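You operate a simulated robot arm through the tools that you are given. There is no shell and no other tool. Be economical: measure what you need, move in short steps, check, and stop when the job is done.

The job below is to be done with a simulated robot arm. You get a single attempt, and the scene is never put back.

JOB
Put the pot that says "3" from the step of the drum stand on top of the green pad and the pot marked "1" on top of the orange tin.

It is judged by the outcome, as a careful person would: the job done as asked, and still so three seconds after it is handed in. It fails if anything else is knocked over, pushed out of place, dropped, spilled or broken.

ROBOT AND FRAMES
A 7-joint arm with a two-finger parallel gripper, fixed in place. Base frame: the origin is at the foot of the arm, x ahead of it, y to its left, z up; the work surface is at about z = 0.72. Units: m, degrees, N and s.
With the tool pointing down near the work surface it reaches from about 0.16 to 0.68 m from the base axis. Its first joint turns from -66.0 to 66.0 degrees. Payload 2.4 kg.
Tool frame: the origin (TCP) lies between the finger pads and is the grasp point; the fingertips stand 0.03 m ahead of it; z points along the fingers, y is the line along which they close. The gripper opens to 0.094 m. The fingers are 0.028 m wide and 0.01 m thick; the gripper's body (0.05 by 0.096 m) begins 0.055 m behind the TCP.
Orientation is that of the tool frame in the base frame, as a unit quaternion [w, x, y, z]. With the fingers straight down and closing along the base's y, the tool's x points along the base's -x, its y along +y and its z along -z.

CONTROLS
- The arm moves only by the tool servo_tool. Its arguments are lists of equal length, an entry for each row: "hand": the finger opening in cm, from 0 to 9.4; "dp": the shift along the tool's x, y, z in units of 25 mm (1.0 is 25 mm), a list of three; "yaw": the turn about the tool's z in units of 5 degrees (1.0 is 5 degrees). In form: {"hand": [hand, ...], "dp": [[dx, dy, dz], ...], "yaw": [yaw, ...]}. A call has 1 to 8 rows; each row shifts and turns the commanded pose from where the row before left it, along the tool's axes as they then stand. A call with a number of a shift or a turn outside -1 to 1 is refused whole. A row lasts 0.2 s, in which the tool goes at most 0.05 m and 8.6 degrees; a call with a longer step from one row to the next is refused whole, and so is a gripper value outside its range. Where a pose cannot be reached the arm comes as near as it can. A force on the tool above 40 N (or 10 N above the force at the start of the call, whichever is more), or a blocked arm, ends the call early, and 0.2 s more pass. The fingers move at their own pace (about 0.153 m/s each) and stop on an object; they squeeze with about 23 N. The grip force told is the motor's: it shows also when the fingers shut on nothing. Time passes only in rows, and 0.2 s behind the last, so rows that do not move let the fingers close. It gives the time, the measured TCP pose, the force on the tool (base axes), the opening and the grip force at its end, in the units of the frame above (readings bear some noise), and new pictures: "views" is both (left out), scene, wrist or none.
- Cameras (640 x 400 px; columns grow to the right, rows downward): "scene" is fixed at [0.0408, 0.4878, 1.4296]; the picture's right is [-0.64, -0.77, 0.00], its down [-0.55, 0.46, -0.70] and it looks along [0.54, -0.45, -0.71] (base axes); focal length 374 px, centre (320, 200). "wrist" rides on the gripper at [-0.037, 0, -0.058] in the tool frame; the picture's right is [0.00, -1.00, 0.00], its down [0.97, 0.00, -0.24] and it looks along [0.24, 0.00, 0.97] (tool axes); focal length 218 px, centre (320, 200).
- point_at(camera, pixels): there is no depth. For up to 12 entries [column, row, z] of the newest picture of that camera ("zoom" is the newest enlarged one), the place [x, y] in the base frame at which the ray of that pixel passes the height z, good to about 0.003 m. No time passes.
- zoom(camera, box): a new picture of the part [left, top, right, bottom] of that camera's present view, enlarged. No time passes.
- finish_job(): hands the job in; it is judged then, once.

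Go step by step. Measure first, check grasps and placings, and put right what went wrong. The budget is 60 turns and 120 pictures, counting those below and the enlarged ones. Unless the task says otherwise, let go and move clear before handing in, and close with one line.

The tools are called after "Request:" as name(argument=value, ...) on one line, values as JSON. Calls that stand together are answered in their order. servo_tool: Moves the arm, as the interface text tells. Its arguments: {"type":"object","properties":{"hand":{"type":"array","items":{"type":"number"}},"dp":{"type":"array","items":{"type":"array","items":{"type":"number"}}},"yaw":{"type":"array","items":{"type":"number"}},"views":{"type":"string","enum":["both","scene","wrist","none"]}},"required":["hand","dp","yaw"]} The other tools are called the same way: point_at (camera, pixels) gives the place at which the rays of pixels pass given heights; zoom (camera, box) takes an enlarged picture of a part of a camera's view; finish_job () hands the job in.

At the start:

```text
t: 0.0
tcp_pos: [0.3944, 0.0626, 0.9983]
ee_rot: [0.001, -0.001, 1.0, 0.0]
force: [0.0, -0.5, -0.1]
finger_gap: 0.094
gripper_force: 0.0
```

scene: 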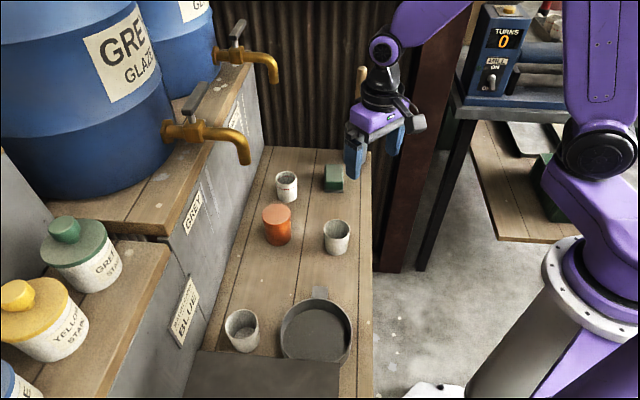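
wrist: 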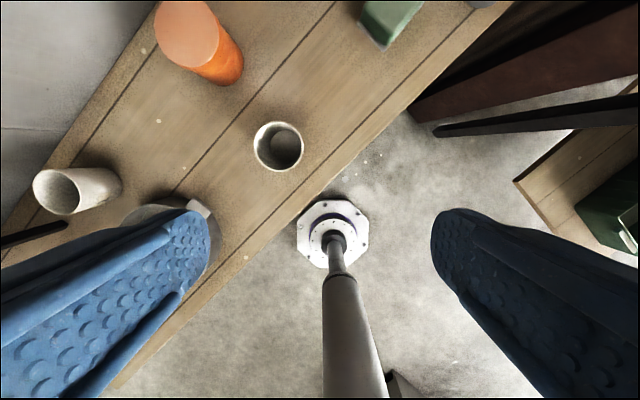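

The scene shows three pots near (287,186), (336,237), (242,330), an orange tin (277,224) and a green pad (334,177). I'll zoom in to read the markings.

Request:
zoom(camera="scene", box=[240, 150, 380, 260])

Request:
zoom(camera="scene", box=[180, 270, 380, 400])

```text
3.64 times, centred on (310, 205) of scene
```

zoom: 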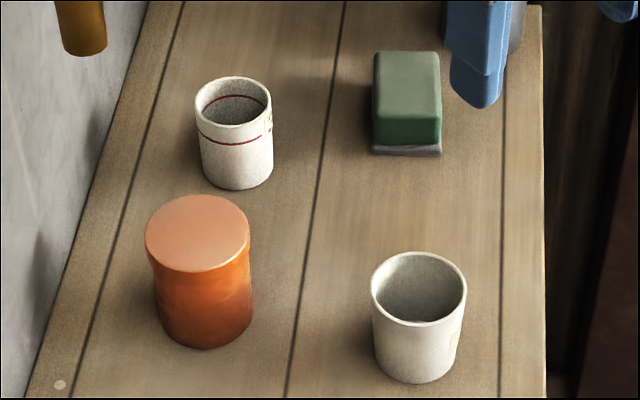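

```text
3.08 times, centred on (280, 335) of scene
```

zoom: 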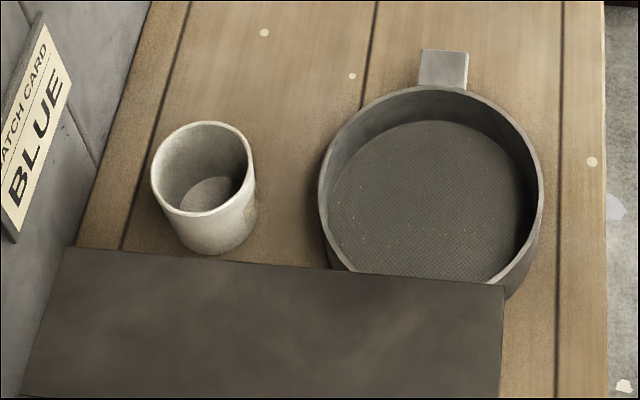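

Markings aren't visible from this side. I'll measure positions at assumed z=0.72 and zoom at the other features, including the wrist view.

Request:
point_at(camera="scene", pixels=[[288, 202, 0.72], [337, 254, 0.72], [245, 349, 0.72], [277, 244, 0.72], [334, 191, 0.72], [373, 385, 0.72], [372, 155, 0.72], [266, 147, 0.72], [316, 332, 0.72], [545, 180, 0.72]])

Request:
point_at(camera="wrist", pixels=[[280, 147, 0.72], [280, 147, 0.78], [75, 190, 0.72], [220, 80, 0.72], [385, 45, 0.72], [480, 3, 0.72]])

Request:
zoom(camera="scene", box=[440, 100, 640, 250])

Request:
zoom(camera="wrist", box=[0, 0, 320, 220])

```text
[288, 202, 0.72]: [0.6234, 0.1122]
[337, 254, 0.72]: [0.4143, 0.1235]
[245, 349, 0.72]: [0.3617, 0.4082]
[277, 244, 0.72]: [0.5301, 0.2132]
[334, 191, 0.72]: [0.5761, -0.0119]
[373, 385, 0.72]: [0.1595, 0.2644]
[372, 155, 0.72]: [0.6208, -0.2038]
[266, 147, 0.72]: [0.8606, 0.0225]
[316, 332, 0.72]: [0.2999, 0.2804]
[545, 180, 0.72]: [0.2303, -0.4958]
```

```text
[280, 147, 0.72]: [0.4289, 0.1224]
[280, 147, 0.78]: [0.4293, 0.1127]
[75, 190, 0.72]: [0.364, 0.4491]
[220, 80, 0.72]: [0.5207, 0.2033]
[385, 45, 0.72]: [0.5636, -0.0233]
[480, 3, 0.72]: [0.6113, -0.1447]
```

```text
2.67 times, centred on (540, 175) of scene
```

zoom: 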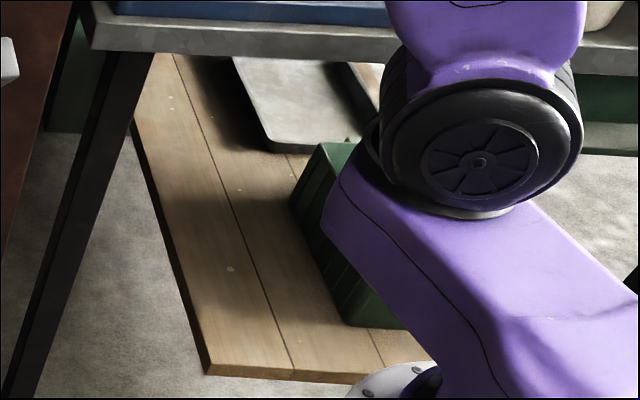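

```text
1.82 times, centred on (160, 110) of wrist
```

zoom: 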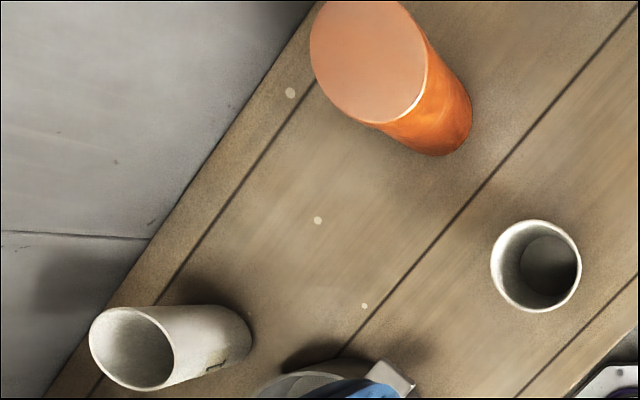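

The pots' positions are roughly A(0.62,0.11), B(0.42,0.12), C(0.37,0.41). I'll zoom on C's mark in the wrist view and on A's and B's edges.

Request:
zoom(camera="wrist", box=[20, 150, 140, 225])

Request:
zoom(camera="scene", box=[270, 165, 310, 205])

```text
5.33 times, centred on (80, 188) of wrist
```

zoom: 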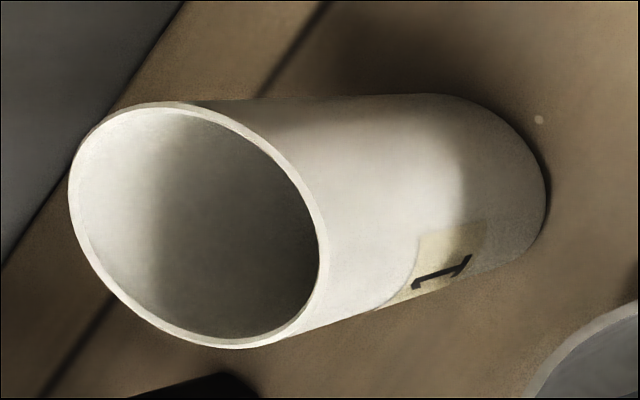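

```text
10.00 times, centred on (290, 185) of scene
```

zoom: 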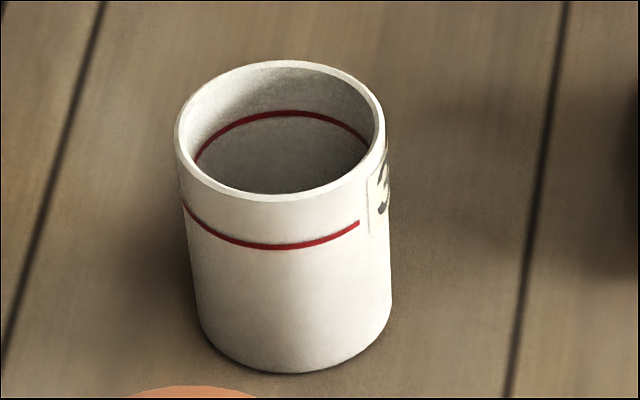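

C reads "1"; A appears to be "3" (to be confirmed closer). Now measuring A's rim and base with several heights.

Request:
point_at(camera="zoom", pixels=[[300, 373, 0.72], [296, 312, 0.72], [281, 130, 0.78], [281, 130, 0.8], [281, 130, 0.81], [175, 130, 0.8], [386, 130, 0.8], [281, 60, 0.8], [281, 201, 0.8]])

Request:
zoom(camera="scene", box=[302, 155, 366, 195])

```text
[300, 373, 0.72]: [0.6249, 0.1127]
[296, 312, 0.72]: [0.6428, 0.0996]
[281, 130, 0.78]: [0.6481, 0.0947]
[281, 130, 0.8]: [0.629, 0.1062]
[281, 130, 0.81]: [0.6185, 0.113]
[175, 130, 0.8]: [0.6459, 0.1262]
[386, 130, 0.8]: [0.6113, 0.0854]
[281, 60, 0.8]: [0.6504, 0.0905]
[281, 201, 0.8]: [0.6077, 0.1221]
```

```text
10.00 times, centred on (334, 175) of scene
```

zoom: 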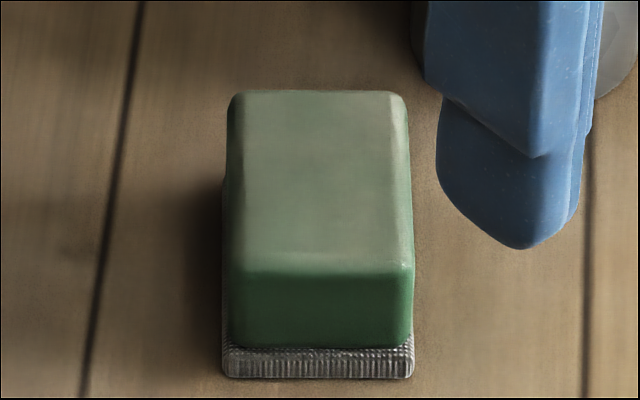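

Green pad is at zoom (320,230); something grey hides behind the finger at (610,50). Measure the pad, then raise/move the arm towards pot A to look.

Request:
point_at(camera="zoom", pixels=[[222, 376, 0.72], [413, 376, 0.72], [232, 265, 0.75], [412, 265, 0.75], [235, 95, 0.75], [403, 95, 0.75], [232, 265, 0.76], [412, 265, 0.76], [235, 95, 0.76], [403, 95, 0.76]])

Request:
servo_tool(hand=[9.4, 9.4, 9.4, 9.4, 9.4, 9.4], dp=[[-1, -1, 0], [-1, -1, 0], [-1, -1, 0], [-1, -1, 0], [0, 0, 0], [0, 0, 0]], yaw=[0, 0, 0, 0, 0, 0])

```text
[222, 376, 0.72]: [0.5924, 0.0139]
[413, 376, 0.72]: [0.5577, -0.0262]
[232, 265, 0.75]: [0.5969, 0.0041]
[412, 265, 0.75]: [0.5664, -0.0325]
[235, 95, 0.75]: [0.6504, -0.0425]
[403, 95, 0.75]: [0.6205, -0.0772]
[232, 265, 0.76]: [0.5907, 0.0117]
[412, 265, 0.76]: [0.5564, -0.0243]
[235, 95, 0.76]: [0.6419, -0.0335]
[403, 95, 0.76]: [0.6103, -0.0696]
```

```text
t: 1.4
tcp_pos: [0.495, -0.0361, 0.9981]
ee_rot: [0.0, -0.001, 1.0, 0.0]
force: [0.1, 0.4, -0.5]
finger_gap: 0.0945
gripper_force: 0.1
```

scene: 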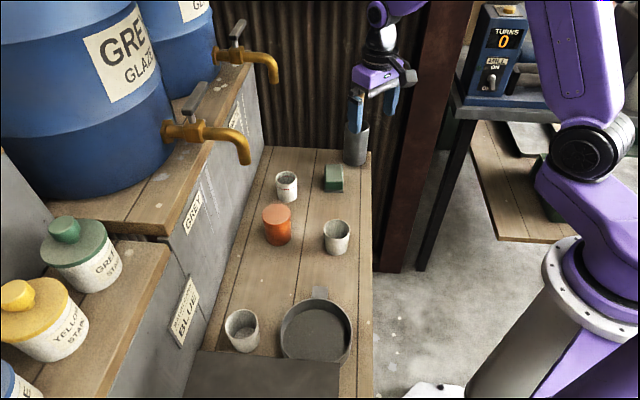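
wrist: 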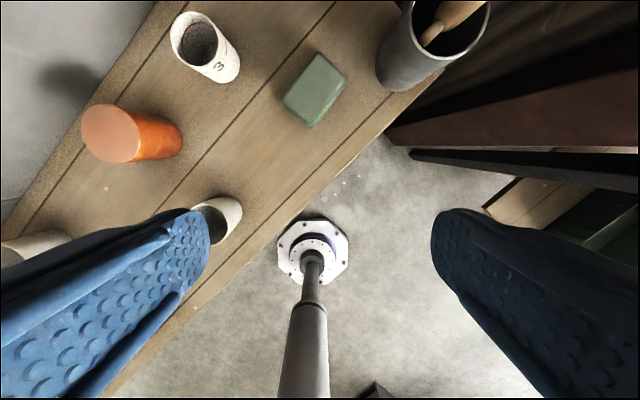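

Pot A clearly reads "3", and the grey thing is a tall jar with a brush at the far end. I'll measure everything from the wrist view.

Request:
point_at(camera="wrist", pixels=[[318, 55, 0.753], [346, 74, 0.753], [283, 101, 0.753], [310, 127, 0.753], [314, 91, 0.753], [192, 38, 0.79], [110, 132, 0.8], [429, 72, 0.72], [435, 30, 0.85]])

Request:
zoom(camera="wrist", box=[160, 0, 360, 140])

Request:
zoom(camera="scene", box=[245, 190, 309, 250])

```text
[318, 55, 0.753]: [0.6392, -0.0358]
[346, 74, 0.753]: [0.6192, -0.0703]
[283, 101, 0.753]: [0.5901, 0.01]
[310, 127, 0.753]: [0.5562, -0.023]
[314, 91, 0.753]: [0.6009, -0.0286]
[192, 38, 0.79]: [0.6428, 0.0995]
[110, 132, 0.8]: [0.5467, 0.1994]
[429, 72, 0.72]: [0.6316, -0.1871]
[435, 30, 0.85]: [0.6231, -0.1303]
```

```text
2.86 times, centred on (260, 70) of wrist
```

zoom: 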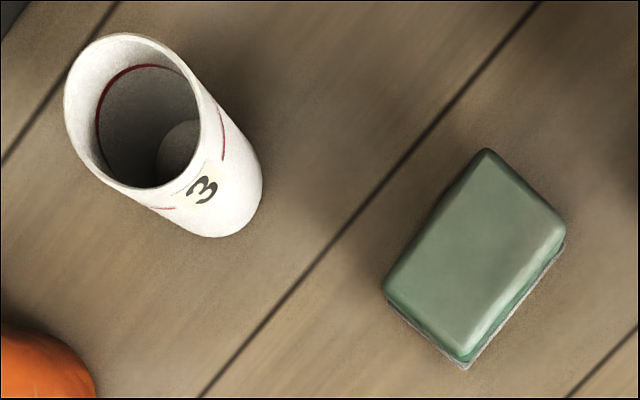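

```text
6.67 times, centred on (277, 220) of scene
```

zoom: 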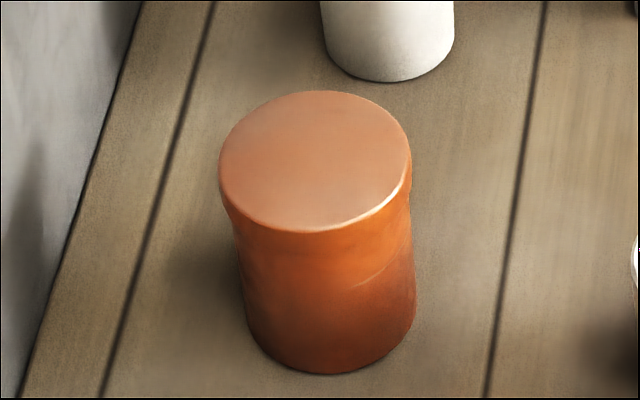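

Pot 3: centre ≈(0.641,0.0995), rim z≈0.787. Pad top centre ≈(0.602,-0.030). I'll check tap positions for clearance before going there.

Request:
point_at(camera="scene", pixels=[[275, 80, 0.95], [275, 80, 1.05], [245, 162, 0.95], [245, 162, 1.05], [236, 200, 0.72], [205, 345, 0.72], [190, 235, 0.9]])

Request:
servo_tool(hand=[9.4, 9.4, 9.4, 9.4, 9.4, 9.4], dp=[[-0.8, 0.9, 0], [-0.8, 0.9, 0], [-0.8, 0.9, 0], [-0.8, 0.9, 0], [-0.64, 0.4, 0], [0, 0, 0]], yaw=[0, 0, 0, 0, 0, 0])

```text
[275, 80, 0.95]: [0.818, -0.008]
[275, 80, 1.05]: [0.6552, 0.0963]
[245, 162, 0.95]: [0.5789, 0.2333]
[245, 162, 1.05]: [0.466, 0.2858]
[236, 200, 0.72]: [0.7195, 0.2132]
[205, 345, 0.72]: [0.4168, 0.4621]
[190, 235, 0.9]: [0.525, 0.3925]
```

```text
t: 2.8
tcp_pos: [0.5896, 0.0652, 0.9989]
ee_rot: [0.001, 0.0, 1.0, 0.0]
force: [1.2, -0.7, 0.4]
finger_gap: 0.0939
gripper_force: 0.0
```

scene: 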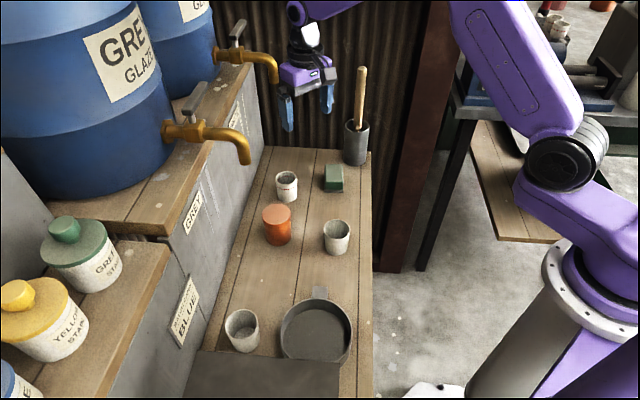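
wrist: 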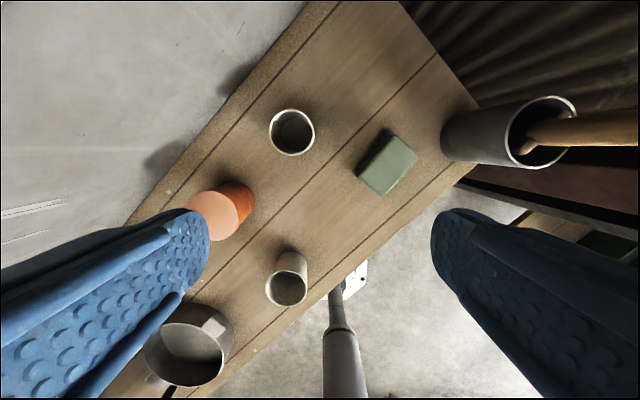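

The taps' height matters here. I'll locate the stand's top edge and tap tips by matching the plane of its front face.

Request:
point_at(camera="scene", pixels=[[266, 148, 0.72], [222, 262, 0.72], [172, 236, 0.95], [172, 236, 1.0], [172, 236, 1.05], [257, 92, 0.95], [257, 92, 1.0], [257, 92, 1.05], [245, 163, 1.1], [275, 80, 1.1], [275, 80, 1.15]])

Request:
zoom(camera="scene", box=[150, 0, 370, 180])

```text
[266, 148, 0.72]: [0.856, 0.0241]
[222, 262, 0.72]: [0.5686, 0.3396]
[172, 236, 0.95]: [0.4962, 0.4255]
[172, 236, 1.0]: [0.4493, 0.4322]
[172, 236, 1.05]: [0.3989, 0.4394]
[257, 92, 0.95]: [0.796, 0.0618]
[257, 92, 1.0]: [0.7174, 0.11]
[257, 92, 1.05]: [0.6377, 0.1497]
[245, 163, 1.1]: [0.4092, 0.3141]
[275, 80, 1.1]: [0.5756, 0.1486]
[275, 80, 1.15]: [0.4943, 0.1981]
```

```text
2.22 times, centred on (260, 90) of scene
```

zoom: 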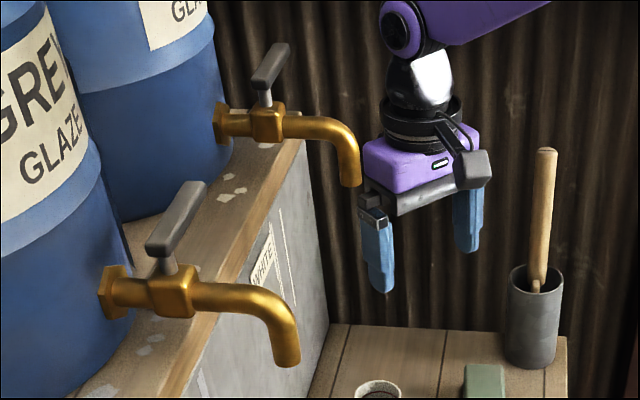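

The stand's top is about z 0.95, putting tap tips near (0.56,0.24) and (0.78,0.01) at z≈0.97; pot 3 is ~0.16 clear of both. Moving over pot 3 and partly down.

Request:
servo_tool(hand=[9.4, 9.4, 9.4, 9.4, 9.4, 9.4, 9.4], dp=[[-0.7, 0.5, 0.6], [-0.7, 0.5, 0.8], [-0.66, 0.38, 1], [0, 0, 1], [0, 0, 1], [0, 0, 0], [0, 0, 0]], yaw=[0, 0, 0, 0, 0, 0, 0])

```text
t: 4.4
tcp_pos: [0.6423, 0.0996, 0.8892]
ee_rot: [0.0, 0.0, 1.0, 0.0]
force: [-1.1, 0.4, -0.4]
finger_gap: 0.0939
gripper_force: 0.0
```

scene: 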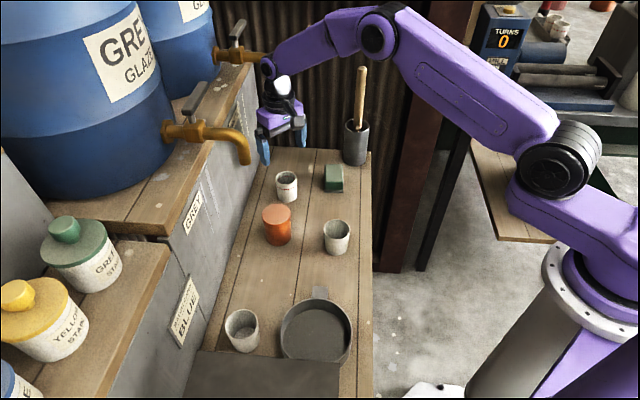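
wrist: 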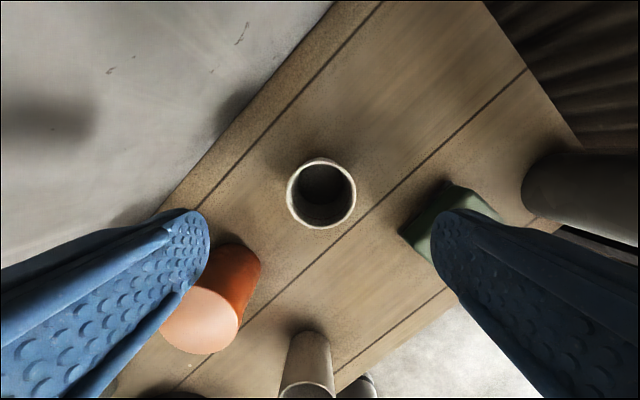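

The tool is above pot 3 (rim centre at wrist (321,194)). Check its location before descending.

Request:
point_at(camera="wrist", pixels=[[321, 193, 0.787], [286, 193, 0.787], [357, 193, 0.787], [321, 158, 0.787], [321, 229, 0.787], [324, 203, 0.722], [205, 325, 0.8], [205, 325, 0.81]])

```text
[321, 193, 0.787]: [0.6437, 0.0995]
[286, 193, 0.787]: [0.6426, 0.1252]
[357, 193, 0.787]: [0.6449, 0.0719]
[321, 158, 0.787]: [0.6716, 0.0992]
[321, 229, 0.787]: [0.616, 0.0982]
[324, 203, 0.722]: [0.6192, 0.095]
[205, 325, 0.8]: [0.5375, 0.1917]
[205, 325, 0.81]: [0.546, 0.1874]
```

Centred within 2 mm. Descending to TCP z≈0.762 and then closing.

Request:
servo_tool(hand=[9.4, 9.4, 9.4, 9.4, 9.4, 9.4, 9.4], dp=[[0, 0, 1], [0, 0, 1], [0, 0, 1], [0, 0, 1], [0, 0, 1], [0, 0, 0.1], [0, 0, 0]], yaw=[0, 0, 0, 0, 0, 0, 0])

Request:
servo_tool(hand=[5.5, 4, 4, 4], dp=[[0, 0, 0], [0, 0, 0], [0, 0, 0], [0, 0, 0]], yaw=[0, 0, 0, 0])

```text
t: 6.0
tcp_pos: [0.6443, 0.0972, 0.7612]
ee_rot: [0.001, 0.0, 1.0, 0.0]
force: [0.2, -0.1, -0.6]
finger_gap: 0.0939
gripper_force: 0.1
```

scene: 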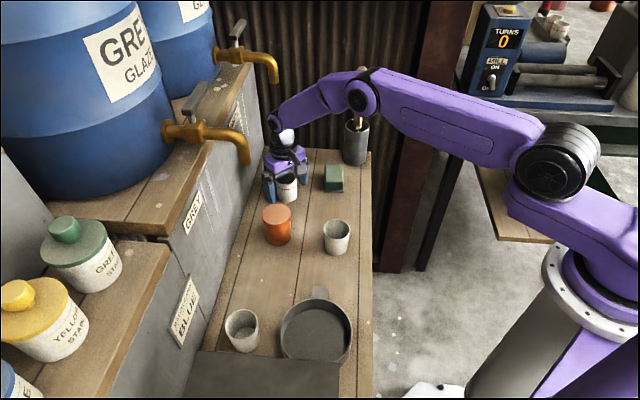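
wrist: 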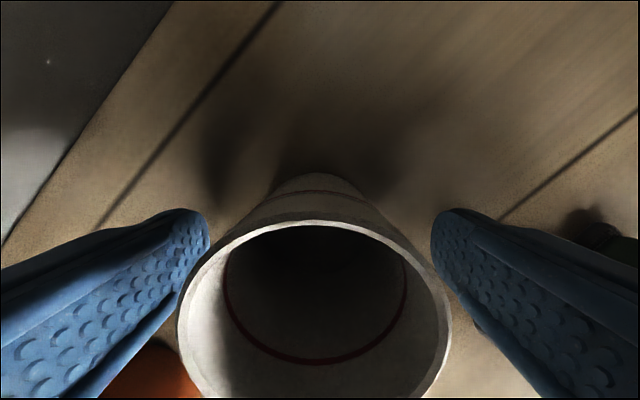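

```text
t: 7.0
tcp_pos: [0.6435, 0.0975, 0.7619]
ee_rot: [0.001, -0.001, 1.0, 0.0]
force: [-0.9, 0.4, -0.1]
finger_gap: 0.0525
gripper_force: 23.3
```

scene: 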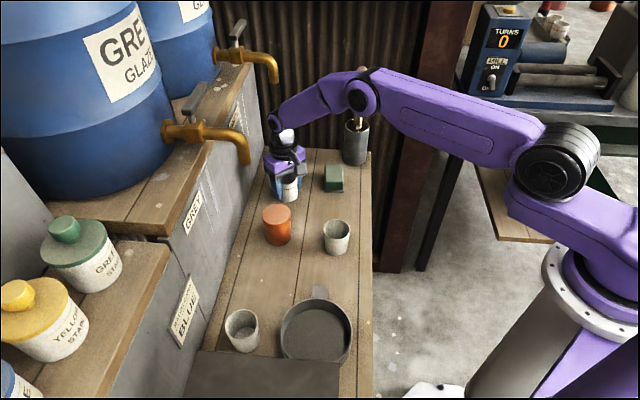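
wrist: 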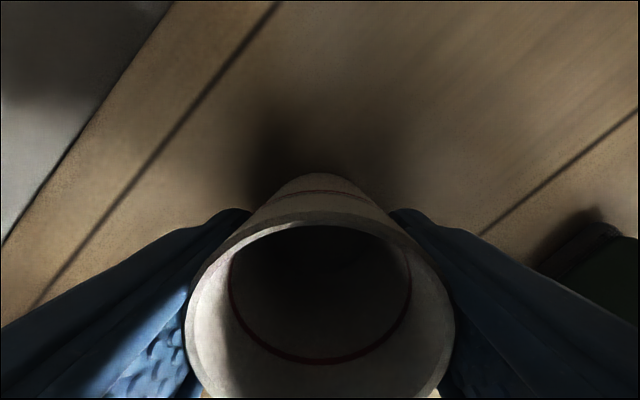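

Gripped at 52.5 mm, 23 N. Lift 75 mm and carry toward above the pad.

Request:
servo_tool(hand=[4, 4, 4, 4, 4], dp=[[0, 0, -0.6], [0, 0, -0.8], [0, 0, -0.8], [0, 0, -0.8], [0, 0, 0]], yaw=[0, 0, 0, 0, 0], views="none")

Request:
servo_tool(hand=[4, 4, 4, 4, 4, 4, 4, 4], dp=[[0.2, -0.6, 0], [0.3, -0.9, 0], [0.3, -0.9, 0], [0.3, -0.9, 0], [0.3, -0.9, 0], [0.26, -0.9, 0], [0, 0, 0], [0, 0, 0]], yaw=[0, 0, 0, 0, 0, 0, 0, 0])

```text
t: 8.2
tcp_pos: [0.6428, 0.0983, 0.8366]
ee_rot: [-0.001, 0.001, 1.0, 0.0]
force: [0.2, 0.4, -0.1]
finger_gap: 0.0505
gripper_force: 23.1
```

```text
t: 10.0
tcp_pos: [0.6006, -0.0293, 0.8358]
ee_rot: [0.0, 0.0, 1.0, 0.0]
force: [-0.8, -0.4, -0.9]
finger_gap: 0.0503
gripper_force: 22.4
```

scene: 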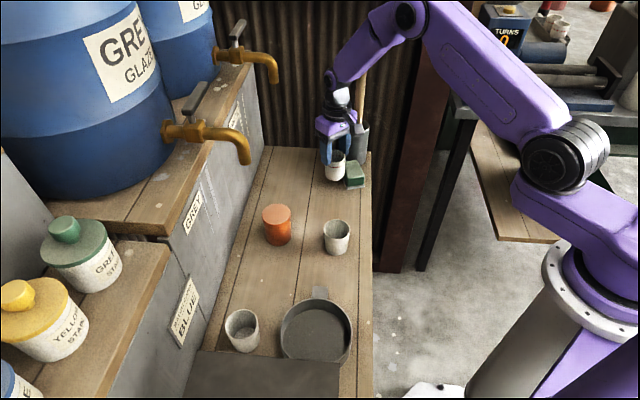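
wrist: 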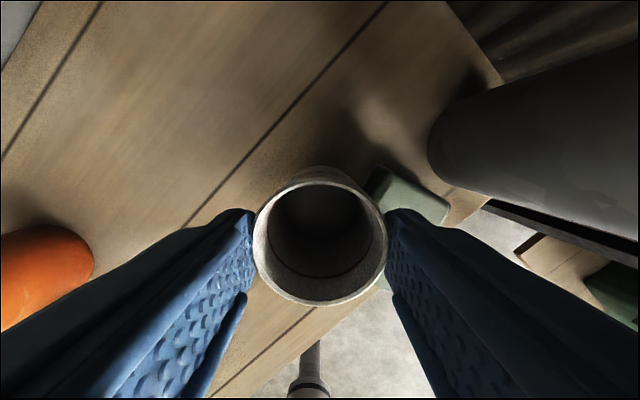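

The pad appears shifted (now at scene (355,175)) and the pot sits lower in the fingers than at the grasp. I'll zoom in to understand before moving.

Request:
zoom(camera="scene", box=[305, 130, 385, 200])

Request:
zoom(camera="wrist", box=[220, 130, 480, 320])

```text
5.71 times, centred on (345, 165) of scene
```

zoom: 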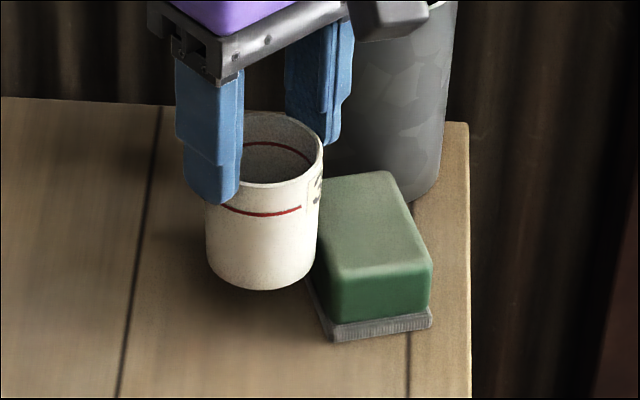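

```text
2.11 times, centred on (350, 225) of wrist
```

zoom: 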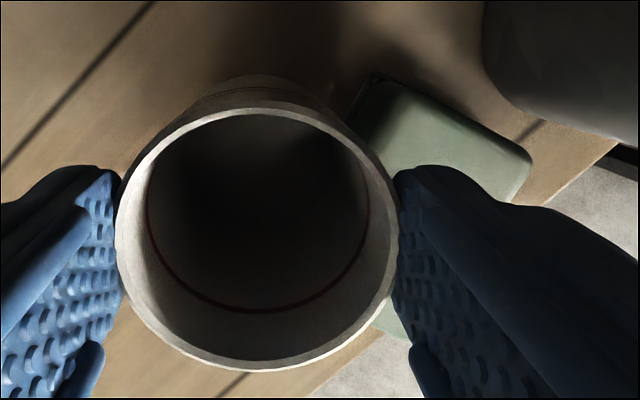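

The pot slid ~50 mm down in the fingers on lifting and nudged the pad. I'll back away from the pad gently, and lower the pot onto the plank to set it down for a better grasp.

Request:
servo_tool(hand=[4, 4, 4, 4, 4, 4, 4, 4], dp=[[0, 0.2, 0], [0, 0.4, 0], [0, 0.4, 0], [0, 0.2, 0.1], [0, 0, 0.25], [0, 0, 0.25], [0, 0, 0.2], [0, 0, 0]], yaw=[0, 0, 0, 0, 0, 0, 0, 0])

```text
t: 11.8
tcp_pos: [0.6016, -0.0008, 0.8153]
ee_rot: [0.001, 0.0, 1.0, 0.0]
force: [-0.5, 0.0, 0.0]
finger_gap: 0.0504
gripper_force: 23.1
```

scene: 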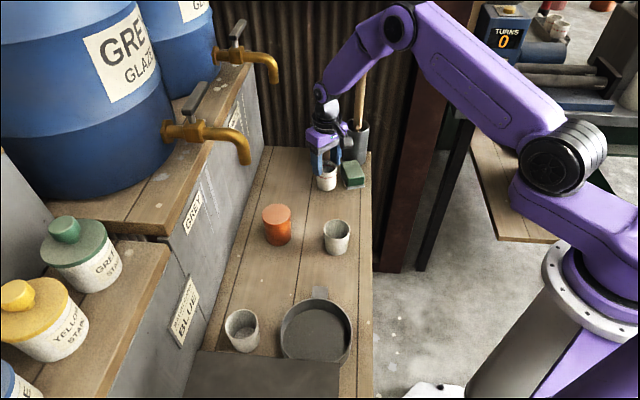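
wrist: 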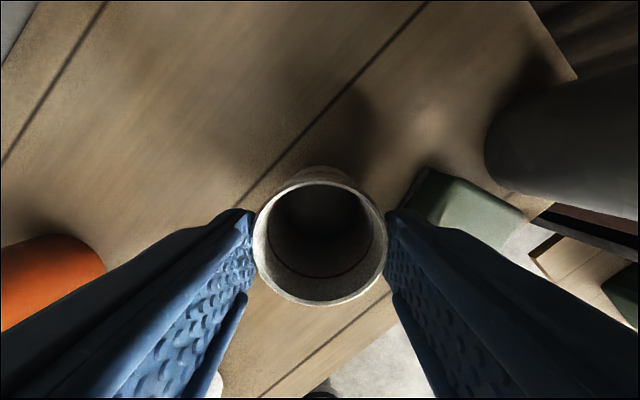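

The pot now holds steady relative to the fingers, with its base near the plank. Lower the last few mm gently.

Request:
servo_tool(hand=[4, 4, 4, 4], dp=[[0, 0, 0.15], [0, 0, 0.15], [0, 0, 0], [0, 0, 0]], yaw=[0, 0, 0, 0], views="wrist")

Request:
zoom(camera="scene", box=[305, 140, 369, 200])

```text
t: 12.8
tcp_pos: [0.601, -0.0009, 0.8098]
ee_rot: [0.0, 0.0, 1.0, -0.001]
force: [-0.3, 0.3, -0.5]
finger_gap: 0.0505
gripper_force: 23.1
```

wrist: 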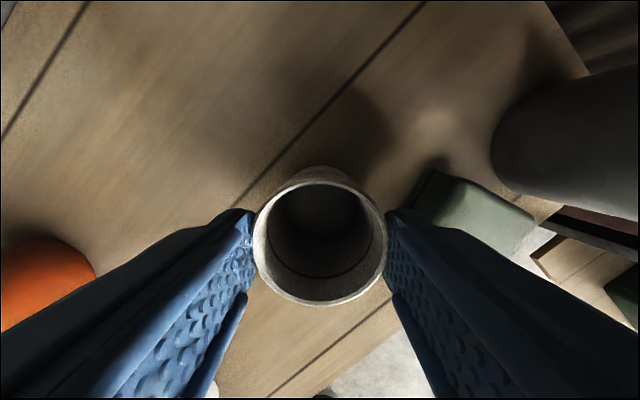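

```text
6.67 times, centred on (337, 170) of scene
```

zoom: 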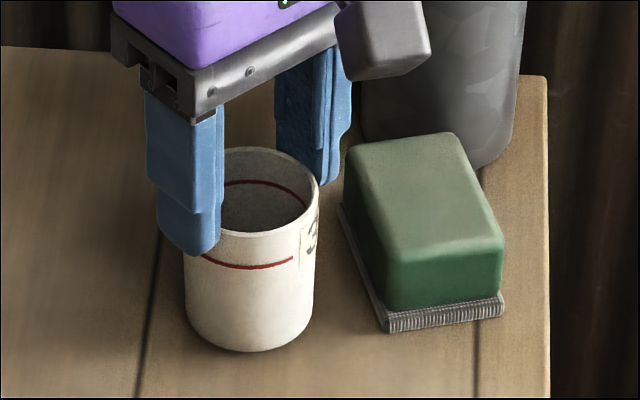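

Check how high the pot's base is (front bottom at zoom (250,350)); expected front point ≈(0.582,0.016).

Request:
point_at(camera="zoom", pixels=[[250, 351, 0.72], [250, 351, 0.73], [250, 351, 0.74], [390, 332, 0.72], [503, 312, 0.72], [340, 205, 0.72], [388, 308, 0.753], [503, 238, 0.753], [350, 150, 0.753], [452, 135, 0.753]])

```text
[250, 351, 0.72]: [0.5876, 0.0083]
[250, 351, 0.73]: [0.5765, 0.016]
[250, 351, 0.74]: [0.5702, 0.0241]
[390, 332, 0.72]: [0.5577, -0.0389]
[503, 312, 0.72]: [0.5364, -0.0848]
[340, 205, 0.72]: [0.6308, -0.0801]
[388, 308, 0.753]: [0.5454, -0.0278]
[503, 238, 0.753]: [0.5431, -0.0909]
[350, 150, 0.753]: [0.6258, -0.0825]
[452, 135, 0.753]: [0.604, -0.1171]
```

Base is ~6-7 mm above the plank. Lower that, then release slowly and rise.

Request:
servo_tool(hand=[4, 4, 4, 4], dp=[[0, 0, 0.12], [0, 0, 0.12], [0, 0, 0.06], [0, 0, 0]], yaw=[0, 0, 0, 0], views="wrist")

Request:
zoom(camera="scene", box=[305, 140, 369, 200])

```text
t: 13.8
tcp_pos: [0.6027, 0.0002, 0.803]
ee_rot: [0.002, 0.0, 1.0, 0.0]
force: [1.1, -0.7, 17.8]
finger_gap: 0.0495
gripper_force: 23.5
```

wrist: 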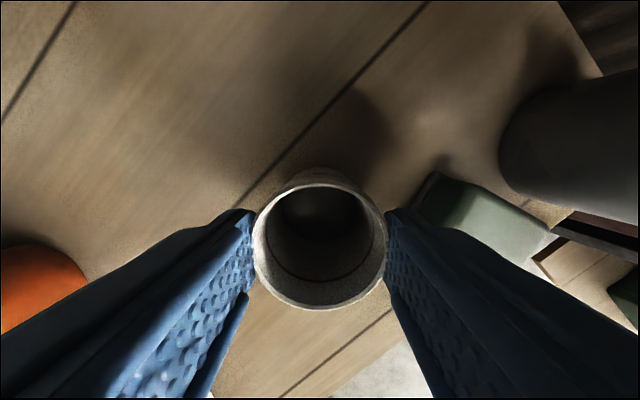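

```text
6.67 times, centred on (337, 170) of scene
```

zoom: 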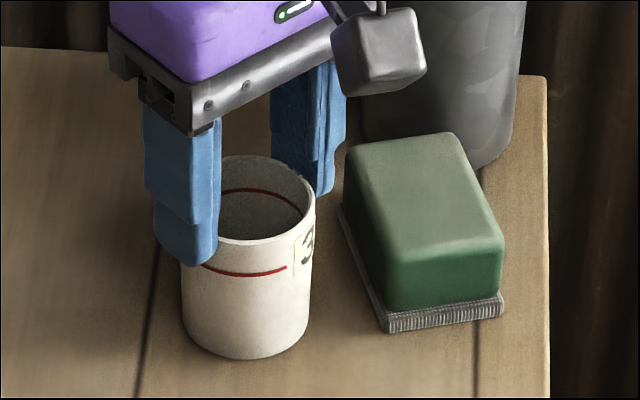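

The pot now rests on the plank (17.8 N) and the grip near the rim held that load, so gripping above the red line seems non-slip. I'll carry the pot back low to its original spot (0.643,0.099), clear of the pad, and set it there.

Request:
servo_tool(hand=[4, 4, 4, 4, 4, 4, 4, 4], dp=[[0, 0, -0.2], [0, 0, -0.4], [0, 0, -0.4], [-0.2, 0.5, 0], [-0.4, 0.9, 0], [-0.4, 0.9, 0], [-0.4, 0.9, 0], [-0.24, 0.76, 0]], yaw=[0, 0, 0, 0, 0, 0, 0, 0], views="wrist")

Request:
zoom(camera="scene", box=[250, 130, 390, 220])

```text
t: 15.6
tcp_pos: [0.643, 0.0996, 0.8259]
ee_rot: [0.0, 0.0, 1.0, 0.0]
force: [-0.3, 0.1, -0.4]
finger_gap: 0.0492
gripper_force: 22.8
```

wrist: 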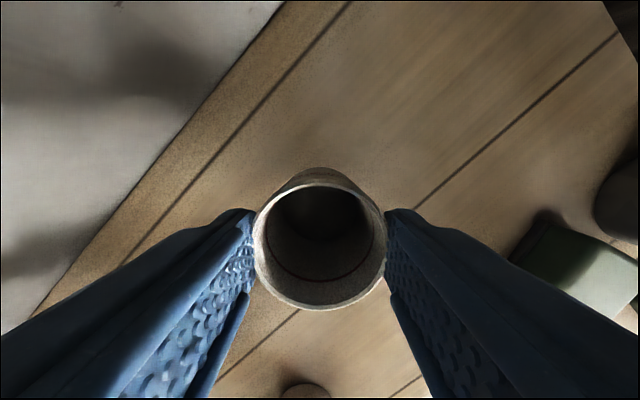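

```text
4.44 times, centred on (320, 175) of scene
```

zoom: 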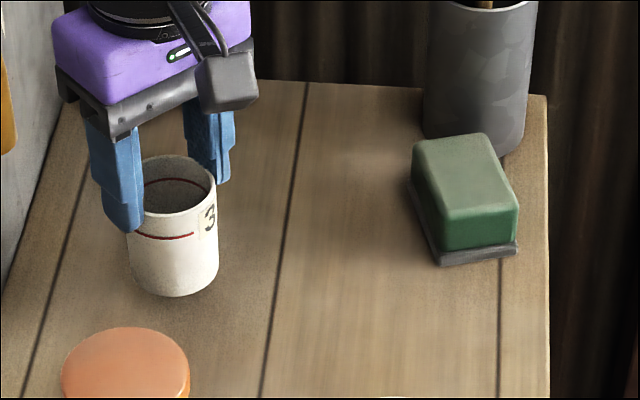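

The rim grip held without slipping. Lower 23 mm to the plank, release and rise.

Request:
servo_tool(hand=[4, 4, 4, 4, 4, 6, 9.4, 9.4], dp=[[0, 0, 0.3], [0, 0, 0.3], [0, 0, 0.2], [0, 0, 0.1], [0, 0, 0], [0, 0, 0], [0, 0, 0], [0, 0, 0]], yaw=[0, 0, 0, 0, 0, 0, 0, 0], views="wrist")

Request:
servo_tool(hand=[9.4, 9.4, 9.4, 9.4, 9.4, 9.4, 9.4, 9.4], dp=[[0, 0, -0.6], [0, 0, -1], [0, 0, -1], [0, -0.8, -1], [0.9, -1, 0], [0.9, -1, 0], [0.9, -1, 0], [0, 0, 0]], yaw=[0, 0, 0, 0, 0, 0, 0, 0])

```text
t: 17.4
tcp_pos: [0.6435, 0.0991, 0.8025]
ee_rot: [0.001, 0.0, 1.0, 0.0]
force: [-0.3, -0.2, -0.1]
finger_gap: 0.094
gripper_force: 0.0
```

wrist: 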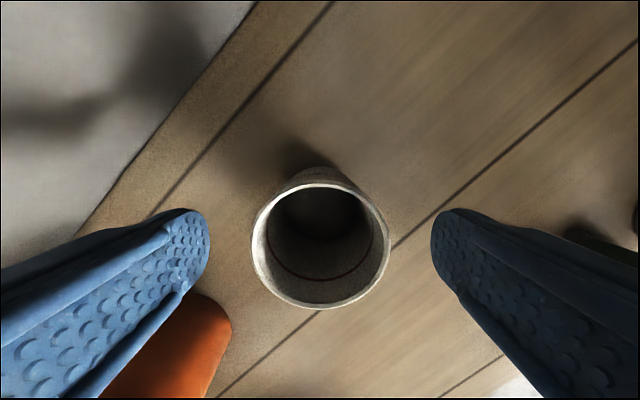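

```text
t: 19.2
tcp_pos: [0.5733, 0.0033, 0.8938]
ee_rot: [0.0, 0.0, 1.0, 0.0]
force: [-0.6, 0.3, 0.3]
finger_gap: 0.0941
gripper_force: 0.0
```

scene: 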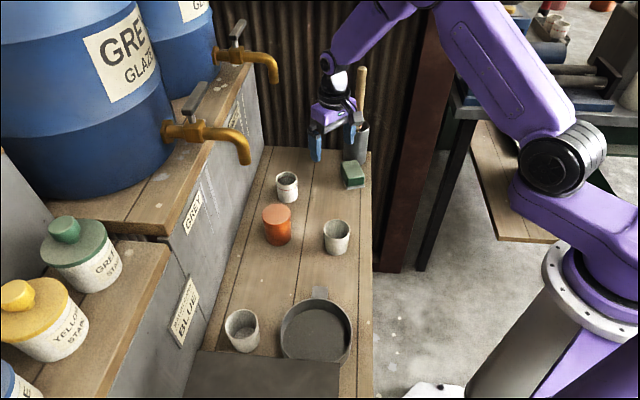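
wrist: 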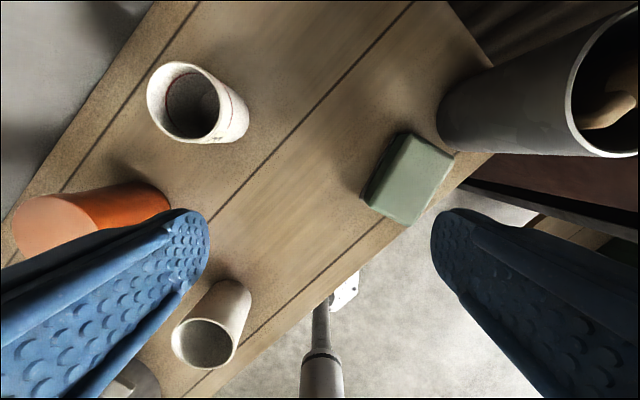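

Pot 3 is back upright. Now measure the pad in the wrist view (around (410,180)).

Request:
zoom(camera="wrist", box=[350, 120, 470, 240])

Request:
point_at(camera="wrist", pixels=[[405, 134, 0.753], [454, 155, 0.753], [370, 206, 0.753], [408, 225, 0.753], [411, 180, 0.753], [440, 130, 0.72], [460, 150, 0.72], [500, 155, 0.72]])

Request:
zoom(camera="scene", box=[310, 110, 390, 200])

```text
3.33 times, centred on (410, 180) of wrist
```

zoom: 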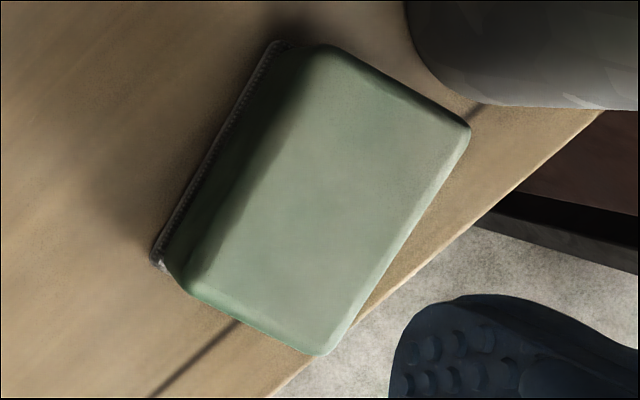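

```text
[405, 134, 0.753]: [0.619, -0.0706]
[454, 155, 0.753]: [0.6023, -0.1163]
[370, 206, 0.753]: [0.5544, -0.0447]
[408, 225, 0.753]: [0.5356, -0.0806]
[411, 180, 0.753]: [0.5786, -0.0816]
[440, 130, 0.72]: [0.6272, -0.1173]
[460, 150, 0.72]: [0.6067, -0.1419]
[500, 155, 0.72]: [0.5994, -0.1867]
```

```text
4.44 times, centred on (350, 155) of scene
```

zoom: 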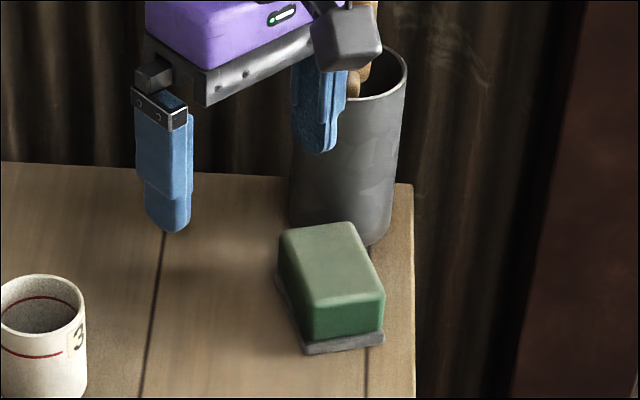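

Pad now at ≈(0.578,-0.079), long axis ≈-25°; originally (0.602,-0.030), ≈-40.5°. I'll restore it by grasping it; first check the jar and brush clearance.

Request:
point_at(camera="zoom", pixels=[[340, 246, 0.72], [290, 222, 0.72], [385, 238, 0.72], [350, 75, 0.85], [350, 75, 0.83], [350, 75, 0.87], [340, 30, 0.9]])

Request:
point_at(camera="scene", pixels=[[362, 68, 0.95], [362, 68, 1.0], [362, 68, 1.05]])

```text
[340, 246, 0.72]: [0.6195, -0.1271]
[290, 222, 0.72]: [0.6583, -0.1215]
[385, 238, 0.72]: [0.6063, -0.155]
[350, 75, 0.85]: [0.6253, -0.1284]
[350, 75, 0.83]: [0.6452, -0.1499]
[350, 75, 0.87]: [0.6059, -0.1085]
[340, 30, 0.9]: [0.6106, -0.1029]
```

```text
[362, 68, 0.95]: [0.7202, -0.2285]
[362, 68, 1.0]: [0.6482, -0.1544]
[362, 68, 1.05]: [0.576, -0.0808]
```

Jar is ≈(0.642,-0.152), top ≈0.835, so I'll grasp the pad off-centre at ≈(0.564,-0.072) with 25° yaw for camera clearance. Move above first.

Request:
servo_tool(hand=[9.4, 9.4, 9.4, 9.4, 9.4, 9.4, 9.4], dp=[[0.17, -0.8, 0], [0.1, -1, 0], [0.1, -1, 0], [0, -0.2, 0], [0, 0, 0], [0, 0, 0], [0, 0, 0]], yaw=[0, 0, 0, 1, 1.5, 1.5, 1])

```text
refused: 1.5 is not a number from -1 to 1
```

Request:
servo_tool(hand=[9.4, 9.4, 9.4, 9.4, 9.4, 9.4, 9.4, 9.4], dp=[[0.17, -0.8, 0], [0.1, -1, 0], [0.1, -1, 0], [0, -0.2, 0], [0, 0, 0], [0, 0, 0], [0, 0, 0], [0, 0, 0]], yaw=[0, 0, 0, 1, 1, 1, 1, 1])

```text
t: 21.0
tcp_pos: [0.5659, -0.0691, 0.8931]
ee_rot: [0.0, 0.217, 0.976, 0.0]
force: [0.3, -0.5, 0.1]
finger_gap: 0.0935
gripper_force: 0.0
```

scene: 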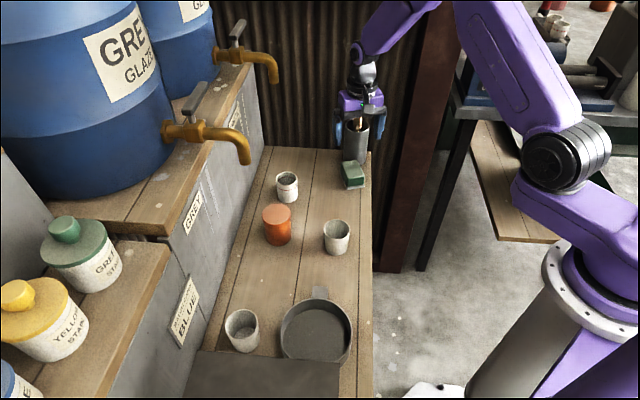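
wrist: 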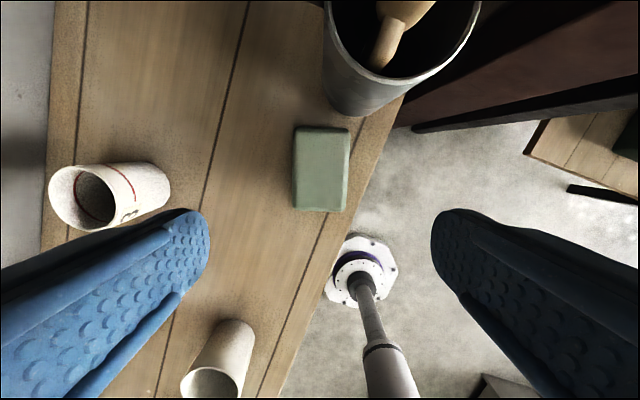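

The pad at wrist (321,168) is nearly aligned with the tool. Measure its centre and angle.

Request:
point_at(camera="wrist", pixels=[[298, 127, 0.753], [350, 130, 0.753], [294, 209, 0.753], [343, 211, 0.753], [321, 169, 0.753], [400, 60, 0.835], [333, 30, 0.835], [483, 0, 0.835], [380, 85, 0.835]])

Request:
zoom(camera="wrist", box=[240, 0, 500, 230])

```text
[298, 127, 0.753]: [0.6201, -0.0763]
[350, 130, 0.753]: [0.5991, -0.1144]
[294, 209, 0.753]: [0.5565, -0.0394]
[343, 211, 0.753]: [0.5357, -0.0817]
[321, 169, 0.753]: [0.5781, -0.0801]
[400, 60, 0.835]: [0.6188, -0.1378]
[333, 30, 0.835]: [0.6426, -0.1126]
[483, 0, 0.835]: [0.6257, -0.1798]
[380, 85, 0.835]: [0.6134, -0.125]
```

```text
1.74 times, centred on (370, 115) of wrist
```

zoom: 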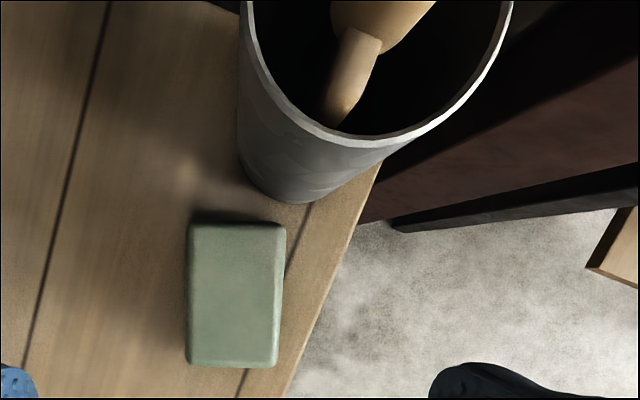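

Pad axis ≈-28°, centre (0.578,-0.080). Correct yaw 3° and 3.5 mm sideways, then descend to TCP z≈0.761.

Request:
servo_tool(hand=[9.4, 9.4, 9.4, 9.4, 9.4, 9.4, 9.4], dp=[[0, -0.14, 0], [0, 0, 0.8], [0, 0, 1], [0, 0, 1], [0, 0, 1], [0, 0, 0.6], [0, 0, 0]], yaw=[0.6, 0, 0, 0, 0, 0, 0])

```text
t: 22.6
tcp_pos: [0.5617, -0.0736, 0.7834]
ee_rot: [0.001, 0.242, 0.97, 0.0]
force: [-0.1, -0.3, 0.4]
finger_gap: 0.094
gripper_force: 0.1
```

scene: 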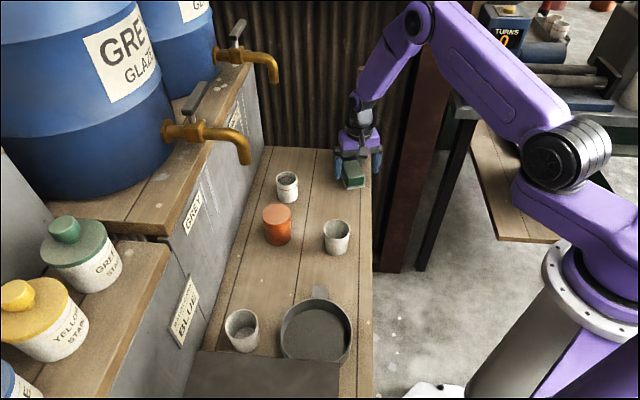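
wrist: 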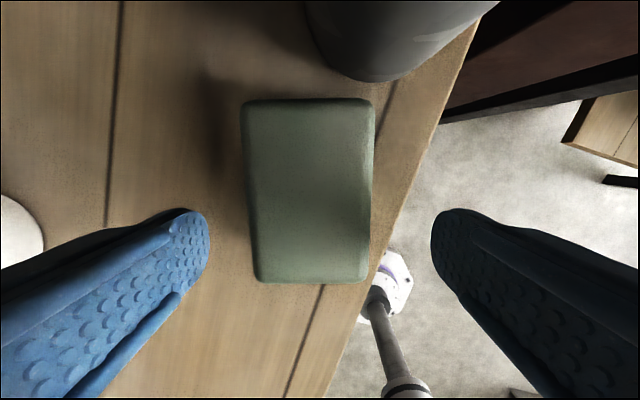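

Alignment is good; pad is centred at column ~311, a touch left. Shift 2.5 mm, descend 22 mm and close.

Request:
servo_tool(hand=[9.4, 9.4, 9.4, 6.5, 4.2, 3.5, 3.5], dp=[[0, 0.1, 0.4], [0, 0, 0.5], [0, 0, 0], [0, 0, 0], [0, 0, 0], [0, 0, 0], [0, 0, 0]], yaw=[0, 0, 0, 0, 0, 0, 0])

```text
t: 24.2
tcp_pos: [0.5646, -0.0714, 0.7607]
ee_rot: [0.001, 0.241, 0.97, 0.0]
force: [0.8, -0.1, 0.0]
finger_gap: 0.0539
gripper_force: 22.7
```

scene: 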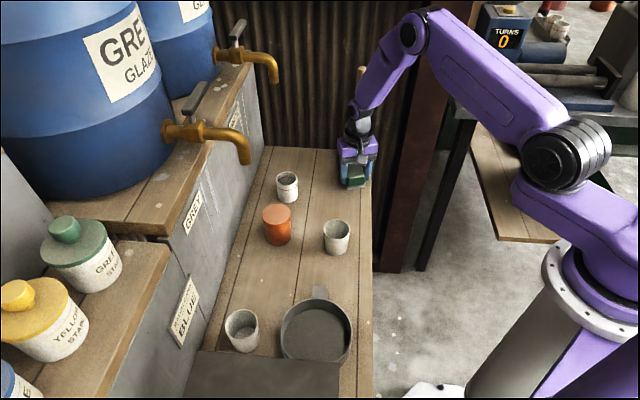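
wrist: 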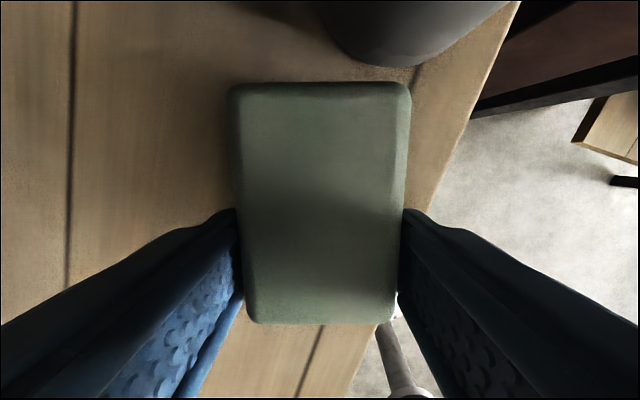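

Pad gripped (54 mm). Lift 12 mm, shift 57 mm along tool y, yaw +12.5°, lower.

Request:
servo_tool(hand=[3.5, 3.5, 3.5, 3.5, 3.5, 3.5, 3.5, 3.5], dp=[[0, 0, -0.2], [0, 0, -0.3], [0, 0.5, 0], [0, 0.7, 0], [0, 0.7, 0], [0, 0.37, 0], [0, 0, 0], [0, 0, 0]], yaw=[0, 0, 0, 0, 0, 0.8, 0.9, 0.8])

```text
t: 26.0
tcp_pos: [0.5921, -0.0222, 0.7731]
ee_rot: [0.0, 0.347, 0.938, 0.0]
force: [-0.2, -0.6, 0.0]
finger_gap: 0.0538
gripper_force: 22.5
```

scene: 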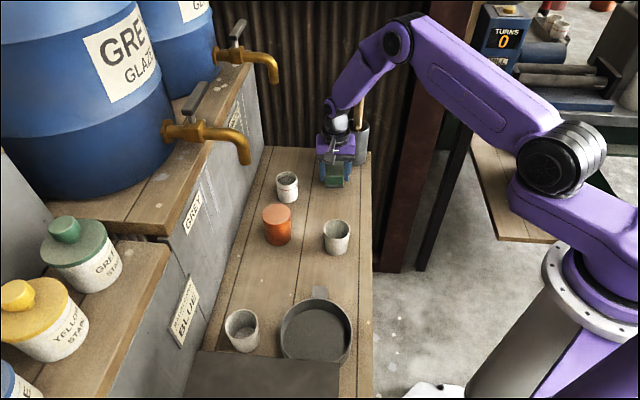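
wrist: 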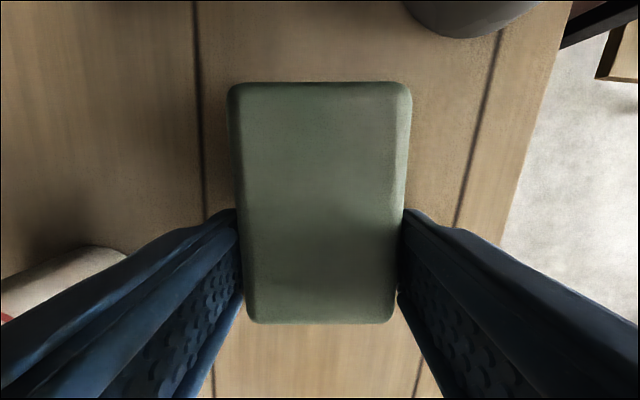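

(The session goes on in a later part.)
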